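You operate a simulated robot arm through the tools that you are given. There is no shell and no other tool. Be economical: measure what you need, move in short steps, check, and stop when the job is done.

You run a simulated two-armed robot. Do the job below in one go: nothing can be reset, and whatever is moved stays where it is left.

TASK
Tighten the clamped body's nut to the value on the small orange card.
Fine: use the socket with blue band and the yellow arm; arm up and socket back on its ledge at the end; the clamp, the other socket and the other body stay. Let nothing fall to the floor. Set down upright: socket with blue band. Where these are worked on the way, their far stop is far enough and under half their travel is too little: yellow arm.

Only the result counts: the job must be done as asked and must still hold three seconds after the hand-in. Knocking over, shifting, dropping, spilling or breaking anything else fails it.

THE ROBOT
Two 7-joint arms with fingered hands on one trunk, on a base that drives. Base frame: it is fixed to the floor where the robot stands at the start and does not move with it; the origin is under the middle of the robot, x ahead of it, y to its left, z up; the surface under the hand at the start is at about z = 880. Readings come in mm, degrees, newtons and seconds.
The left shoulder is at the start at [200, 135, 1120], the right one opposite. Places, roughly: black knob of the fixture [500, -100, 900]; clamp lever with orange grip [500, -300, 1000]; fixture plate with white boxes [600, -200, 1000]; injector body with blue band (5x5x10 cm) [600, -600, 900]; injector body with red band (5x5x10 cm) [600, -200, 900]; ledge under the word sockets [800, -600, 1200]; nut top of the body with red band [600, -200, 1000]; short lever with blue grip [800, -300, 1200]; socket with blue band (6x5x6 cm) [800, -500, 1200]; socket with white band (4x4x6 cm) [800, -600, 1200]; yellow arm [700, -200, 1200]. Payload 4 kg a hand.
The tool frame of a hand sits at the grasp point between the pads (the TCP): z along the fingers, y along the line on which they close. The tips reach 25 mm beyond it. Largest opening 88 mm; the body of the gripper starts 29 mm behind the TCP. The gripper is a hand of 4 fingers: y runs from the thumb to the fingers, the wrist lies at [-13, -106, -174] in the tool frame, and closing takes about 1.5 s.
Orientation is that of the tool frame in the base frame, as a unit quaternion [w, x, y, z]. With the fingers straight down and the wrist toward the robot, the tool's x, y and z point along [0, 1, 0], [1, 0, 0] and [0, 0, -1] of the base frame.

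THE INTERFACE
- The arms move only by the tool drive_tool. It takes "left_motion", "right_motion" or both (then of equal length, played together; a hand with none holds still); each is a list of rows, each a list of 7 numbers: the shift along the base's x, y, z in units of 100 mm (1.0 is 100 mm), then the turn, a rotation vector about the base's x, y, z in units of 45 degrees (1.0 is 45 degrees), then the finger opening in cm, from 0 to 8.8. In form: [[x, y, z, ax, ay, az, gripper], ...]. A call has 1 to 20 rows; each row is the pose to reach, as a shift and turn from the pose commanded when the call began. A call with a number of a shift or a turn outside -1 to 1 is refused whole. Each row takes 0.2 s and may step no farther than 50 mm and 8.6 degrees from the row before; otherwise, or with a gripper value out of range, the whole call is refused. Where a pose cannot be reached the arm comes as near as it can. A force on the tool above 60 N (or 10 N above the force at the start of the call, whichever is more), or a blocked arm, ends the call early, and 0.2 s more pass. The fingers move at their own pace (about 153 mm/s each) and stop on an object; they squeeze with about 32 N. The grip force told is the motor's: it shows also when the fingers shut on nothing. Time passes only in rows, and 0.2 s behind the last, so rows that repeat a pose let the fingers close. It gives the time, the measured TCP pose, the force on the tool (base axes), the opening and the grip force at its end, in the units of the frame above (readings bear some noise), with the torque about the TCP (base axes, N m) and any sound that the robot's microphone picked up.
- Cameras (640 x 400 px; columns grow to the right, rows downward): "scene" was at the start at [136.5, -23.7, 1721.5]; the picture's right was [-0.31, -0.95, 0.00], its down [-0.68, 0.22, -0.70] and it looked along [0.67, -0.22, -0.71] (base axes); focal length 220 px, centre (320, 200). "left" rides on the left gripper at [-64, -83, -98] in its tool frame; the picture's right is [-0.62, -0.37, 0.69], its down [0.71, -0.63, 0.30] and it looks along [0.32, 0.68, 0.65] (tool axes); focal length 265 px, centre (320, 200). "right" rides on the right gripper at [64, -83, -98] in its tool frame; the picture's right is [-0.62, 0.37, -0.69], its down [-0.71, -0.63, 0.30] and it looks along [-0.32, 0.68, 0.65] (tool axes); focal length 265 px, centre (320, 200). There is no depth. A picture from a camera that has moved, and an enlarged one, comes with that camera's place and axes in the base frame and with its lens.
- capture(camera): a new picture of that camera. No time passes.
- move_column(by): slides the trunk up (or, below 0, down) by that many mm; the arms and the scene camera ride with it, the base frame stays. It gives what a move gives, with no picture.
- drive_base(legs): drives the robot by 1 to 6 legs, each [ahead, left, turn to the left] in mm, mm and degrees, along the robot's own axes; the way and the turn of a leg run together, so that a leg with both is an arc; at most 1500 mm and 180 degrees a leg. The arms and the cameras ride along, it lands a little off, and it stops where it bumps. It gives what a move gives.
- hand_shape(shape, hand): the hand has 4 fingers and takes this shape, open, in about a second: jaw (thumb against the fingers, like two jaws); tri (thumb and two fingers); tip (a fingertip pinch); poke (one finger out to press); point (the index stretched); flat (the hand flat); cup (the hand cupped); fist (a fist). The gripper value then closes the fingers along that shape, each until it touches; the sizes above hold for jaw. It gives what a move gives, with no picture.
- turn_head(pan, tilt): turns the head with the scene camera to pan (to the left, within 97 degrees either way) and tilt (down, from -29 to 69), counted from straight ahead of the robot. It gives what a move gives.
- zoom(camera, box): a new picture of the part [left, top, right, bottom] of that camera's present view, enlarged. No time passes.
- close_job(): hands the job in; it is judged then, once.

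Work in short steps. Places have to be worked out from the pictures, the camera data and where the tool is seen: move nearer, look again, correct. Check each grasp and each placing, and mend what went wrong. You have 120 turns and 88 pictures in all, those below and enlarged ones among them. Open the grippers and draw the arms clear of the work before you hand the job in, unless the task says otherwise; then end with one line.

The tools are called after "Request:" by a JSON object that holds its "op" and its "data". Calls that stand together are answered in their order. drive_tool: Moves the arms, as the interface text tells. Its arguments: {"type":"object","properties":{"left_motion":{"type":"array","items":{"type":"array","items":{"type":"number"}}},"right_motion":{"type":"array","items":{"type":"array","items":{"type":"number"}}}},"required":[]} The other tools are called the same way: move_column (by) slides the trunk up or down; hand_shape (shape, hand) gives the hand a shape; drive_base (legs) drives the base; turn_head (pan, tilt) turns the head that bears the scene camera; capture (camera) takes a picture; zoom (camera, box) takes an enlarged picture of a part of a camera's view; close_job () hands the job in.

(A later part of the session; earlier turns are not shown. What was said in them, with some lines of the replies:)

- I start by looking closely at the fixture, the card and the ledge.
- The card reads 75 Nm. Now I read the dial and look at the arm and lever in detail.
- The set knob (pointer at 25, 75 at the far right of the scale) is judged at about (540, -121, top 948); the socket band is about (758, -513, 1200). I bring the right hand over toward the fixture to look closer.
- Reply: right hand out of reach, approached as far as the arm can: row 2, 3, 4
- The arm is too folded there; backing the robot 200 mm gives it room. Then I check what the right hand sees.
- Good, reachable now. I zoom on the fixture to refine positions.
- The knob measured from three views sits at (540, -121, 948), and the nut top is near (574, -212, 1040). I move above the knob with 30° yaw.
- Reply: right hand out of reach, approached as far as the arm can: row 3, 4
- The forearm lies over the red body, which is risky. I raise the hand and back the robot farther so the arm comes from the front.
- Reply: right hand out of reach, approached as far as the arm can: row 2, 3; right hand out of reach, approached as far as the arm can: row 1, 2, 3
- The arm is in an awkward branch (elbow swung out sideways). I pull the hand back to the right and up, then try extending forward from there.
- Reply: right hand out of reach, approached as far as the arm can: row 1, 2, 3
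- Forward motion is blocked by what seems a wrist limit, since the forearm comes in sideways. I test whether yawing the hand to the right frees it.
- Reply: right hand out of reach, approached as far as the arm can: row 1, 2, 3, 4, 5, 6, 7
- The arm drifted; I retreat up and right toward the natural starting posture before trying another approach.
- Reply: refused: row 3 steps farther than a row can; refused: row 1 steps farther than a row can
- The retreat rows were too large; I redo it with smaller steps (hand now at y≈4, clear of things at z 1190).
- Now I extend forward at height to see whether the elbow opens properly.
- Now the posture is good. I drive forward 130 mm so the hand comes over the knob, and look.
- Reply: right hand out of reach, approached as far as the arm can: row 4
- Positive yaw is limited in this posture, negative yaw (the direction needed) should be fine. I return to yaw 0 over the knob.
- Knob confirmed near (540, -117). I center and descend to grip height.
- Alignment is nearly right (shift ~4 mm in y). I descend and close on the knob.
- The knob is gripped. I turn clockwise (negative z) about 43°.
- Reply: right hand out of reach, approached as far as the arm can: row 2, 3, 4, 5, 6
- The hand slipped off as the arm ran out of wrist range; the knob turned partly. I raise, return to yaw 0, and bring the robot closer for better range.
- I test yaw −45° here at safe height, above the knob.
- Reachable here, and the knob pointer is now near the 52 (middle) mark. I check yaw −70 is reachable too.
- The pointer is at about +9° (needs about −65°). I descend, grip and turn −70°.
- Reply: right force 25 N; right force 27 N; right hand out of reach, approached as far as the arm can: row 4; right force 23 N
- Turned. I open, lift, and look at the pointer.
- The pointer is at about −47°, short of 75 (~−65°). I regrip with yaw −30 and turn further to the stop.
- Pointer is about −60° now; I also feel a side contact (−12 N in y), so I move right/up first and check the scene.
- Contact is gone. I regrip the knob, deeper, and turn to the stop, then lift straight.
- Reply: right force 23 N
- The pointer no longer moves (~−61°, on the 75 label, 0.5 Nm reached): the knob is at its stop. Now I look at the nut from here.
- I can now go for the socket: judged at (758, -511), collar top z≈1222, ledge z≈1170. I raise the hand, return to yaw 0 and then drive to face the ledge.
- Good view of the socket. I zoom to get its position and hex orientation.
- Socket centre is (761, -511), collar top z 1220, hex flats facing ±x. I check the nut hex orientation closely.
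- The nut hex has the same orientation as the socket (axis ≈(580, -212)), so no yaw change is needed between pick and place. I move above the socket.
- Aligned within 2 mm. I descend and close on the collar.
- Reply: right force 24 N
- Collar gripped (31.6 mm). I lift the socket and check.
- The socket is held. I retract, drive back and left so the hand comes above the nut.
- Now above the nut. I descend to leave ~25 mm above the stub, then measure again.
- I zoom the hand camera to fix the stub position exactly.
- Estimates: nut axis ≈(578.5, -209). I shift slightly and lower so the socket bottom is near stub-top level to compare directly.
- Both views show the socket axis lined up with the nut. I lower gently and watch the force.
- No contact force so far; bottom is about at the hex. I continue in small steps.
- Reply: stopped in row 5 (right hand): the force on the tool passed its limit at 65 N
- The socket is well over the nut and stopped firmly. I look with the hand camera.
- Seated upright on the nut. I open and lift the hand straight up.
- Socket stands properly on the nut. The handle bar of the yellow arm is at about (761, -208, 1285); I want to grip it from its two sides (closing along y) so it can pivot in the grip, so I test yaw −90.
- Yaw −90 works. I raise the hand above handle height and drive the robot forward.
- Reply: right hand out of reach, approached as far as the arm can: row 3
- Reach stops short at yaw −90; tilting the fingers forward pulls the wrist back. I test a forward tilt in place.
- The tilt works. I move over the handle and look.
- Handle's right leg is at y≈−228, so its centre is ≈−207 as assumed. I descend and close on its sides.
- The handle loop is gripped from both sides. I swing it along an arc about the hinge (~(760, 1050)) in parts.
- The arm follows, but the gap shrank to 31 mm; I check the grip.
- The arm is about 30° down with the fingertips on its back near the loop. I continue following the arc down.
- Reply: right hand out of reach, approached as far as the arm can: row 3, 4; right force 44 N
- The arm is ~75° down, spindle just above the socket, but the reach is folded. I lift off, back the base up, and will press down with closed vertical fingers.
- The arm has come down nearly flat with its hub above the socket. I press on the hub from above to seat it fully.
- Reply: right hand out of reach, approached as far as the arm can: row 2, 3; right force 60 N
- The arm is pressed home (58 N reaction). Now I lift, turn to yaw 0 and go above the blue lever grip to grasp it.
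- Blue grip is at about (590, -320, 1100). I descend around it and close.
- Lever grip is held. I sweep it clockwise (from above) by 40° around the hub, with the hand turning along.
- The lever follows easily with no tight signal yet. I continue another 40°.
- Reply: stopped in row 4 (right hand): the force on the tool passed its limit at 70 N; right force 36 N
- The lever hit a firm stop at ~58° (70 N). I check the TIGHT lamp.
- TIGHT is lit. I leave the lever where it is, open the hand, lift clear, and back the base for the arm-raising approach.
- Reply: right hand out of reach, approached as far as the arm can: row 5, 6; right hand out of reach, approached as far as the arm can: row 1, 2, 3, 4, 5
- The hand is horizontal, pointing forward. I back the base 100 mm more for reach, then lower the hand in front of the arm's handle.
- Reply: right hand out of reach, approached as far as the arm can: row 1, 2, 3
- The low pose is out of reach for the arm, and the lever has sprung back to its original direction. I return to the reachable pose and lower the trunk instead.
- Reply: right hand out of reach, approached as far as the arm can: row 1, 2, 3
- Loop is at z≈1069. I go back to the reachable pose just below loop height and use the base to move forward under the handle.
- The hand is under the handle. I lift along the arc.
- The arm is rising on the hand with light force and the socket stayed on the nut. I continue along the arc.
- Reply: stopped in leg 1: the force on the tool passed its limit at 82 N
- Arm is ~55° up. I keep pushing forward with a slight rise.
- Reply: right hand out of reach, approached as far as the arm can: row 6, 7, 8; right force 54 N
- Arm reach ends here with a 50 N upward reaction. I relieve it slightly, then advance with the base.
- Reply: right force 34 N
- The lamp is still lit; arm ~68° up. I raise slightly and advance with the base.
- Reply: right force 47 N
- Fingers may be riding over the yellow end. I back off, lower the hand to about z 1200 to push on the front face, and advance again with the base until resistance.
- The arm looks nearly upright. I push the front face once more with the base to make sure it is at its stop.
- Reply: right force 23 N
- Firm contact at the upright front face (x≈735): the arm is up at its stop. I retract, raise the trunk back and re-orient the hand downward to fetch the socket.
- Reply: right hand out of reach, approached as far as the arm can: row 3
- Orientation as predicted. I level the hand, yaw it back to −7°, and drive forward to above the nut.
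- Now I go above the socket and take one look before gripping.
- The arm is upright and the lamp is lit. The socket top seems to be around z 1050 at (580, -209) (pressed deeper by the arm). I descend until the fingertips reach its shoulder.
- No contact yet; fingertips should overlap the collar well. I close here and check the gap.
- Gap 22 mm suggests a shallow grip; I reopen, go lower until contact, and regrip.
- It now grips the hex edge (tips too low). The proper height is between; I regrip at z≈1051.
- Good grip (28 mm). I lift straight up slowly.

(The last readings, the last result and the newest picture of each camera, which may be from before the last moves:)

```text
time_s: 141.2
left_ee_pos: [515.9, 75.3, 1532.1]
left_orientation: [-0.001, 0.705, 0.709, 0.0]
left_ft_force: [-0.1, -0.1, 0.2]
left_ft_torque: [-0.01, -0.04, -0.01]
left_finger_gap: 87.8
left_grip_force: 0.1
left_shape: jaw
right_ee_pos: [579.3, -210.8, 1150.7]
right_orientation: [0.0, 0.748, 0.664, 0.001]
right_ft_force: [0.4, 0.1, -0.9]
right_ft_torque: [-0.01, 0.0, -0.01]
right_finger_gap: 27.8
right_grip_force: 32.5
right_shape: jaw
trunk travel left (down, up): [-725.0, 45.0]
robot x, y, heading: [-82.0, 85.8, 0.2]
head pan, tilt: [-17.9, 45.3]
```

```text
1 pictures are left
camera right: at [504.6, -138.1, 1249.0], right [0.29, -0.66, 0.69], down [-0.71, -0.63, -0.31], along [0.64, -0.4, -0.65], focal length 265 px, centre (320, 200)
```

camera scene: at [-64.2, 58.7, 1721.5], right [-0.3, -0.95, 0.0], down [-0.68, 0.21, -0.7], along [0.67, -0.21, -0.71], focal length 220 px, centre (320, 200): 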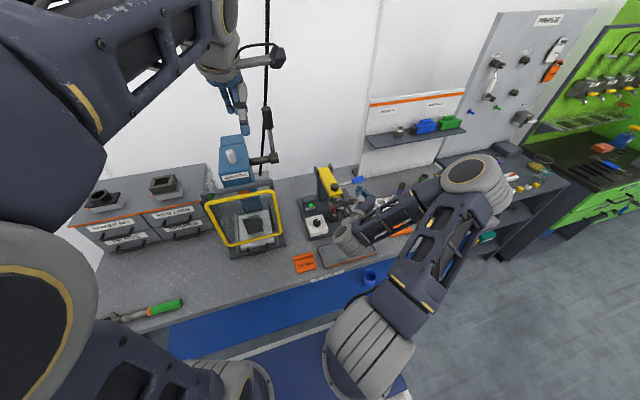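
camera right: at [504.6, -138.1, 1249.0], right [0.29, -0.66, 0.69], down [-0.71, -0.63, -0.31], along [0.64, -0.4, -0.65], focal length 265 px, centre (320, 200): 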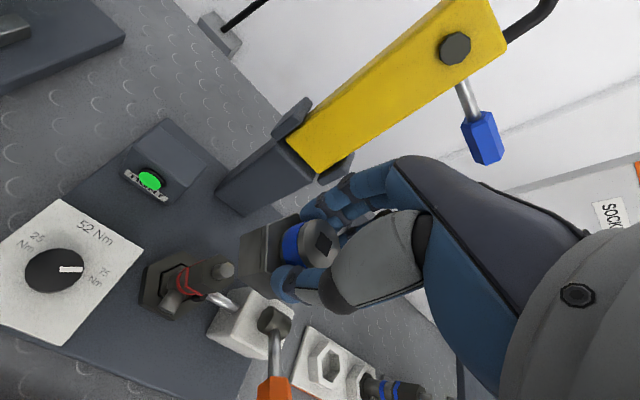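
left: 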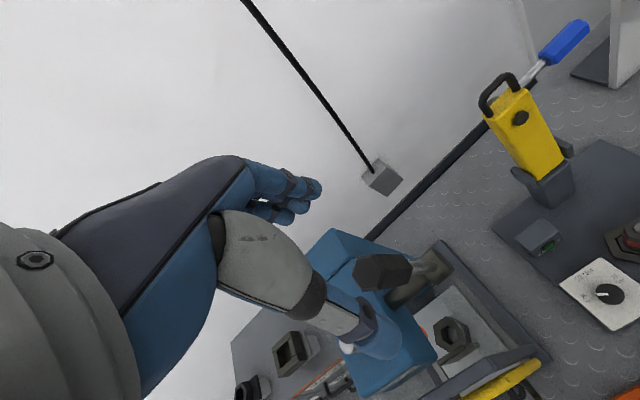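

Socket held upright, nut stays tight. I raise and drive back to the ledge along the earlier path.

Request:
{"op": "drive_tool", "data": {"right_motion": [[0, 0, 0.4, 0, 0, 0, 1.5], [0, 0, 0.8, 0, 0, 0, 1.5], [0, 0, 1, 0, 0, 0, 1.5]]}}

Request:
{"op": "drive_tool", "data": {"right_motion": [[0, 0, 0.4, 0, 0, 0, 1.5], [0, 0, 0.7, 0, 0, 0, 1.5]]}}

Request:
{"op": "drive_base", "data": {"legs": [[0, -298, 0], [75, 0, 0]]}}

```text
time_s: 142.0
left_ee_pos: [516.5, 76.0, 1533.0]
left_orientation: [-0.002, 0.706, 0.709, 0.0]
left_ft_force: [0.1, 0.0, -0.2]
left_ft_torque: [0.0, -0.02, 0.02]
left_finger_gap: 87.8
left_grip_force: 0.3
left_shape: jaw
right_ee_pos: [581.7, -209.3, 1251.7]
right_orientation: [-0.001, 0.747, 0.664, 0.0]
right_ft_force: [-0.3, -0.5, -1.7]
right_ft_torque: [0.0, -0.03, 0.02]
right_finger_gap: 28.0
right_grip_force: 32.0
right_shape: jaw
trunk travel left (down, up): [-725.0, 45.0]
robot x, y, heading: [-79.6, 82.6, 0.2]
head pan, tilt: [-17.9, 45.3]
```

```text
time_s: 142.6
left_ee_pos: [515.2, 77.1, 1533.5]
left_orientation: [0.0, 0.705, 0.709, 0.0]
left_ft_force: [0.0, -0.3, -0.3]
left_ft_torque: [0.0, 0.01, -0.02]
left_finger_gap: 87.8
left_grip_force: 0.1
left_shape: jaw
right_ee_pos: [579.7, -210.5, 1321.2]
right_orientation: [0.0, 0.748, 0.664, 0.0]
right_ft_force: [0.6, -0.4, -1.0]
right_ft_torque: [0.04, 0.0, 0.0]
right_finger_gap: 25.6
right_grip_force: 32.0
right_shape: jaw
trunk travel left (down, up): [-725.0, 45.0]
robot x, y, heading: [-77.8, 84.6, 0.2]
head pan, tilt: [-17.9, 45.3]
```

```text
time_s: 145.3
left_ee_pos: [592.5, -221.4, 1533.6]
left_orientation: [-0.001, 0.707, 0.707, 0.0]
left_ft_force: [1.0, -0.1, 0.9]
left_ft_torque: [-0.01, -0.02, 0.0]
left_finger_gap: 87.8
left_grip_force: 0.1
left_shape: jaw
right_ee_pos: [655.8, -506.4, 1321.0]
right_orientation: [0.0, 0.748, 0.663, 0.001]
right_ft_force: [-0.7, 0.0, -1.6]
right_ft_torque: [0.03, -0.01, -0.01]
right_finger_gap: 25.3
right_grip_force: 31.9
right_shape: jaw
trunk travel left (down, up): [-725.0, 45.0]
robot x, y, heading: [-5.1, -214.2, 0.0]
head pan, tilt: [-17.9, 45.3]
```

The gap crept to 25 mm, so I proceed gently but promptly to above the ledge spot.

Request:
{"op": "drive_tool", "data": {"right_motion": [[0.2, -0.02, 0, 0, 0, 0, 1], [0.45, -0.04, 0, 0, 0, 0, 1], [0.7, -0.045, 0, 0, 0, 0, 1], [0.9, -0.045, 0, 0, 0, 0, 1], [1, -0.045, 0, 0, 0, 0, 1]]}}

Request:
{"op": "drive_tool", "data": {"right_motion": [[0.03, 0, -0.15, 0, 0, 0, 1], [0.03, 0, -0.3, 0, 0, 0, 1], [0.03, 0, -0.45, 0, 0, 0, 1], [0.03, 0, -0.6, 0, 0, 0, 1], [0.03, 0, -0.7, 0, 0, 0, 1]]}}

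```text
time_s: 146.5
left_ee_pos: [593.5, -220.5, 1533.5]
left_orientation: [-0.001, 0.706, 0.708, 0.0]
left_ft_force: [-0.5, -0.5, 1.0]
left_ft_torque: [0.02, -0.02, -0.02]
left_finger_gap: 88.0
left_grip_force: 0.1
left_shape: jaw
right_ee_pos: [756.7, -511.7, 1322.2]
right_orientation: [-0.001, 0.748, 0.663, 0.0]
right_ft_force: [0.6, -0.7, -1.5]
right_ft_torque: [0.04, 0.0, -0.01]
right_finger_gap: 25.7
right_grip_force: 32.2
right_shape: jaw
trunk travel left (down, up): [-725.0, 45.0]
robot x, y, heading: [-0.1, -210.3, 0.2]
head pan, tilt: [-17.9, 45.3]
```

```text
time_s: 147.7
left_ee_pos: [594.0, -220.6, 1533.5]
left_orientation: [0.0, 0.706, 0.708, -0.001]
left_ft_force: [-0.6, 0.0, 0.5]
left_ft_torque: [0.06, 0.02, 0.03]
left_finger_gap: 87.6
left_grip_force: 0.1
left_shape: jaw
right_ee_pos: [758.6, -511.0, 1249.6]
right_orientation: [0.001, 0.748, 0.663, 0.002]
right_ft_force: [-0.2, 0.9, 0.2]
right_ft_torque: [0.0, -0.01, -0.01]
right_finger_gap: 25.4
right_grip_force: 31.9
right_shape: jaw
trunk travel left (down, up): [-725.0, 45.0]
robot x, y, heading: [-0.4, -212.9, 0.3]
head pan, tilt: [-17.9, 45.3]
```

I lower in 3 mm steps until the ledge is felt.

Request:
{"op": "drive_tool", "data": {"right_motion": [[0, 0, -0.05, 0, 0, 0, 1], [0, 0, -0.1, 0, 0, 0, 1], [0, 0, -0.13, 0, 0, 0, 1], [0, 0, -0.16, 0, 0, 0, 1]]}}

```text
time_s: 148.7
left_ee_pos: [593.5, -221.1, 1533.4]
left_orientation: [-0.002, 0.707, 0.708, -0.001]
left_ft_force: [0.3, 0.4, 0.0]
left_ft_torque: [0.02, 0.0, -0.01]
left_finger_gap: 87.7
left_grip_force: 0.1
left_shape: jaw
right_ee_pos: [760.1, -510.9, 1235.7]
right_orientation: [-0.001, 0.749, 0.663, 0.001]
right_ft_force: [0.6, 0.3, -1.1]
right_ft_torque: [0.01, 0.01, -0.02]
right_finger_gap: 25.4
right_grip_force: 32.2
right_shape: jaw
trunk travel left (down, up): [-725.0, 45.0]
robot x, y, heading: [-2.5, -211.6, -0.1]
head pan, tilt: [-17.9, 45.3]
```

Request:
{"op": "drive_tool", "data": {"right_motion": [[0, 0, -0.03, 0, 0, 0, 1], [0, 0, -0.05, 0, 0, 0, 1], [0, 0, -0.07, 0, 0, 0, 1]]}}

```text
time_s: 149.5
left_ee_pos: [593.4, -220.9, 1533.3]
left_orientation: [0.0, 0.707, 0.707, -0.002]
left_ft_force: [0.1, -0.5, -0.1]
left_ft_torque: [0.02, 0.0, 0.0]
left_finger_gap: 87.9
left_grip_force: 0.1
left_shape: jaw
right_ee_pos: [759.0, -511.1, 1228.3]
right_orientation: [0.0, 0.748, 0.663, 0.001]
right_ft_force: [-0.5, -0.1, -1.4]
right_ft_torque: [0.0, -0.02, -0.02]
right_finger_gap: 25.5
right_grip_force: 32.0
right_shape: jaw
trunk travel left (down, up): [-725.0, 45.0]
robot x, y, heading: [-1.0, -214.4, 0.1]
head pan, tilt: [-17.9, 45.3]
```

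No contact yet at 1228; two more small steps.

Request:
{"op": "drive_tool", "data": {"right_motion": [[0, 0, -0.02, 0, 0, 0, 1], [0, 0, -0.03, 0, 0, 0, 1], [0, 0, -0.03, 0, 0, 0, 1]]}}

```text
time_s: 150.3
left_ee_pos: [593.4, -220.0, 1533.7]
left_orientation: [-0.002, 0.706, 0.708, -0.001]
left_ft_force: [0.4, 0.9, -0.5]
left_ft_torque: [0.01, 0.0, -0.02]
left_finger_gap: 87.7
left_grip_force: 0.0
left_shape: jaw
right_ee_pos: [759.7, -511.3, 1225.4]
right_orientation: [0.001, 0.748, 0.664, 0.0]
right_ft_force: [-1.8, 0.1, 4.9]
right_ft_torque: [-0.02, -0.08, -0.04]
right_finger_gap: 25.6
right_grip_force: 32.4
right_shape: jaw
trunk travel left (down, up): [-725.0, 45.0]
robot x, y, heading: [-1.6, -216.7, -0.1]
head pan, tilt: [-17.9, 45.3]
```

Contact with the ledge (+5 N). I settle 1 mm and open, then lift.

Request:
{"op": "drive_tool", "data": {"right_motion": [[0, 0, -0.01, 0, 0, 0, 1], [0, 0, -0.01, 0, 0, 0, 3.2], [0, 0, -0.01, 0, 0, 0, 4], [0, 0, -0.01, 0, 0, 0, 5], [0, 0, -0.01, 0, 0, 0, 5], [0, 0, 0.2, 0, 0, 0, 5], [0, 0, 0.5, 0, 0, 0, 5], [0, 0, 0.95, 0, 0, 0, 5]]}}

Request:
{"op": "drive_tool", "data": {"right_motion": [[-0.4, 0, 0, 0, 0, 0, 5], [-0.8, 0, 0, 0, 0, 0, 5], [-1, 0, 0, 0, 0, 0, 5]]}}

Request:
{"op": "drive_tool", "data": {"right_motion": [[-0.4, 0, 0.1, 0, 0, 0, 5], [-0.5, 0, 0.1, 0, 0, 0, 5]]}}

Request:
{"op": "capture", "data": {"camera": "right"}}

```text
time_s: 152.1
left_ee_pos: [595.2, -220.7, 1533.0]
left_orientation: [-0.002, 0.706, 0.708, 0.001]
left_ft_force: [-0.1, -0.2, -0.5]
left_ft_torque: [0.0, -0.01, -0.03]
left_finger_gap: 87.9
left_grip_force: 0.1
left_shape: jaw
right_ee_pos: [761.1, -510.4, 1320.5]
right_orientation: [-0.001, 0.749, 0.663, 0.001]
right_ft_force: [0.2, -0.5, 0.0]
right_ft_torque: [-0.01, 0.0, 0.0]
right_finger_gap: 49.6
right_grip_force: 0.1
right_shape: jaw
trunk travel left (down, up): [-725.0, 45.0]
robot x, y, heading: [-3.8, -213.9, -0.0]
head pan, tilt: [-17.9, 45.3]
```

```text
time_s: 152.9
left_ee_pos: [593.6, -220.8, 1533.4]
left_orientation: [-0.001, 0.707, 0.708, 0.0]
left_ft_force: [0.0, -0.2, -0.3]
left_ft_torque: [0.04, -0.01, 0.0]
left_finger_gap: 87.7
left_grip_force: 0.0
left_shape: jaw
right_ee_pos: [660.5, -512.7, 1319.7]
right_orientation: [0.0, 0.748, 0.663, 0.001]
right_ft_force: [0.2, -0.1, -0.6]
right_ft_torque: [-0.01, 0.0, 0.01]
right_finger_gap: 49.7
right_grip_force: 0.0
right_shape: jaw
trunk travel left (down, up): [-725.0, 45.0]
robot x, y, heading: [-2.0, -212.0, 0.1]
head pan, tilt: [-17.9, 45.3]
```

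```text
time_s: 153.5
left_ee_pos: [593.9, -220.6, 1532.0]
left_orientation: [-0.002, 0.707, 0.707, 0.0]
left_ft_force: [0.2, 0.8, -0.4]
left_ft_torque: [-0.02, -0.01, -0.01]
left_finger_gap: 87.5
left_grip_force: 0.1
left_shape: jaw
right_ee_pos: [608.7, -511.9, 1329.5]
right_orientation: [0.0, 0.748, 0.663, 0.002]
right_ft_force: [0.3, 0.4, 0.3]
right_ft_torque: [0.03, 0.03, 0.0]
right_finger_gap: 49.7
right_grip_force: 0.1
right_shape: jaw
trunk travel left (down, up): [-725.0, 45.0]
robot x, y, heading: [-7.2, -213.5, 0.3]
head pan, tilt: [-17.9, 45.3]
```

```text
0 pictures are left
camera right: at [534.1, -439.2, 1428.1], right [0.29, -0.66, 0.69], down [-0.71, -0.63, -0.31], along [0.64, -0.4, -0.65], focal length 265 px, centre (320, 200)
```

right: 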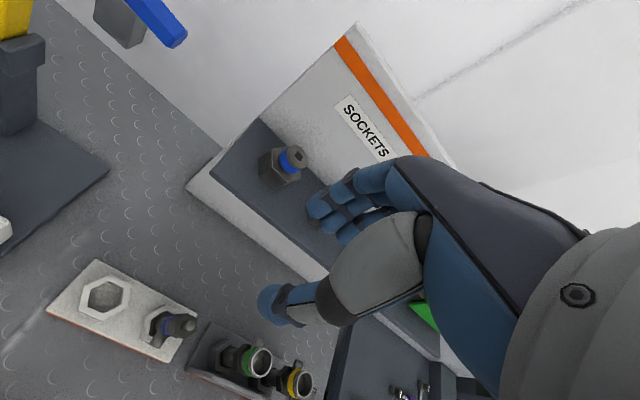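

The socket stands upright on its ledge, the arm is up, the nut is tight (lamp lit), the hands are open and clear. I hand the job in.

Request:
{"op": "close_job", "data": {}}

```text
The job is handed in.
```

I set the dial to 75 Nm to match the orange card and tightened the clamped body's nut until the TIGHT lamp lit. The yellow arm is back up at its stop and the blue-band socket stands upright on its ledge. The other body, the clamp and the other socket were not moved. The hand brushed something once (about 12 N), probably the yellow-framed hood. Nothing looked displaced in the pictures afterwards. Both hands are open and clear, and the job is handed in.
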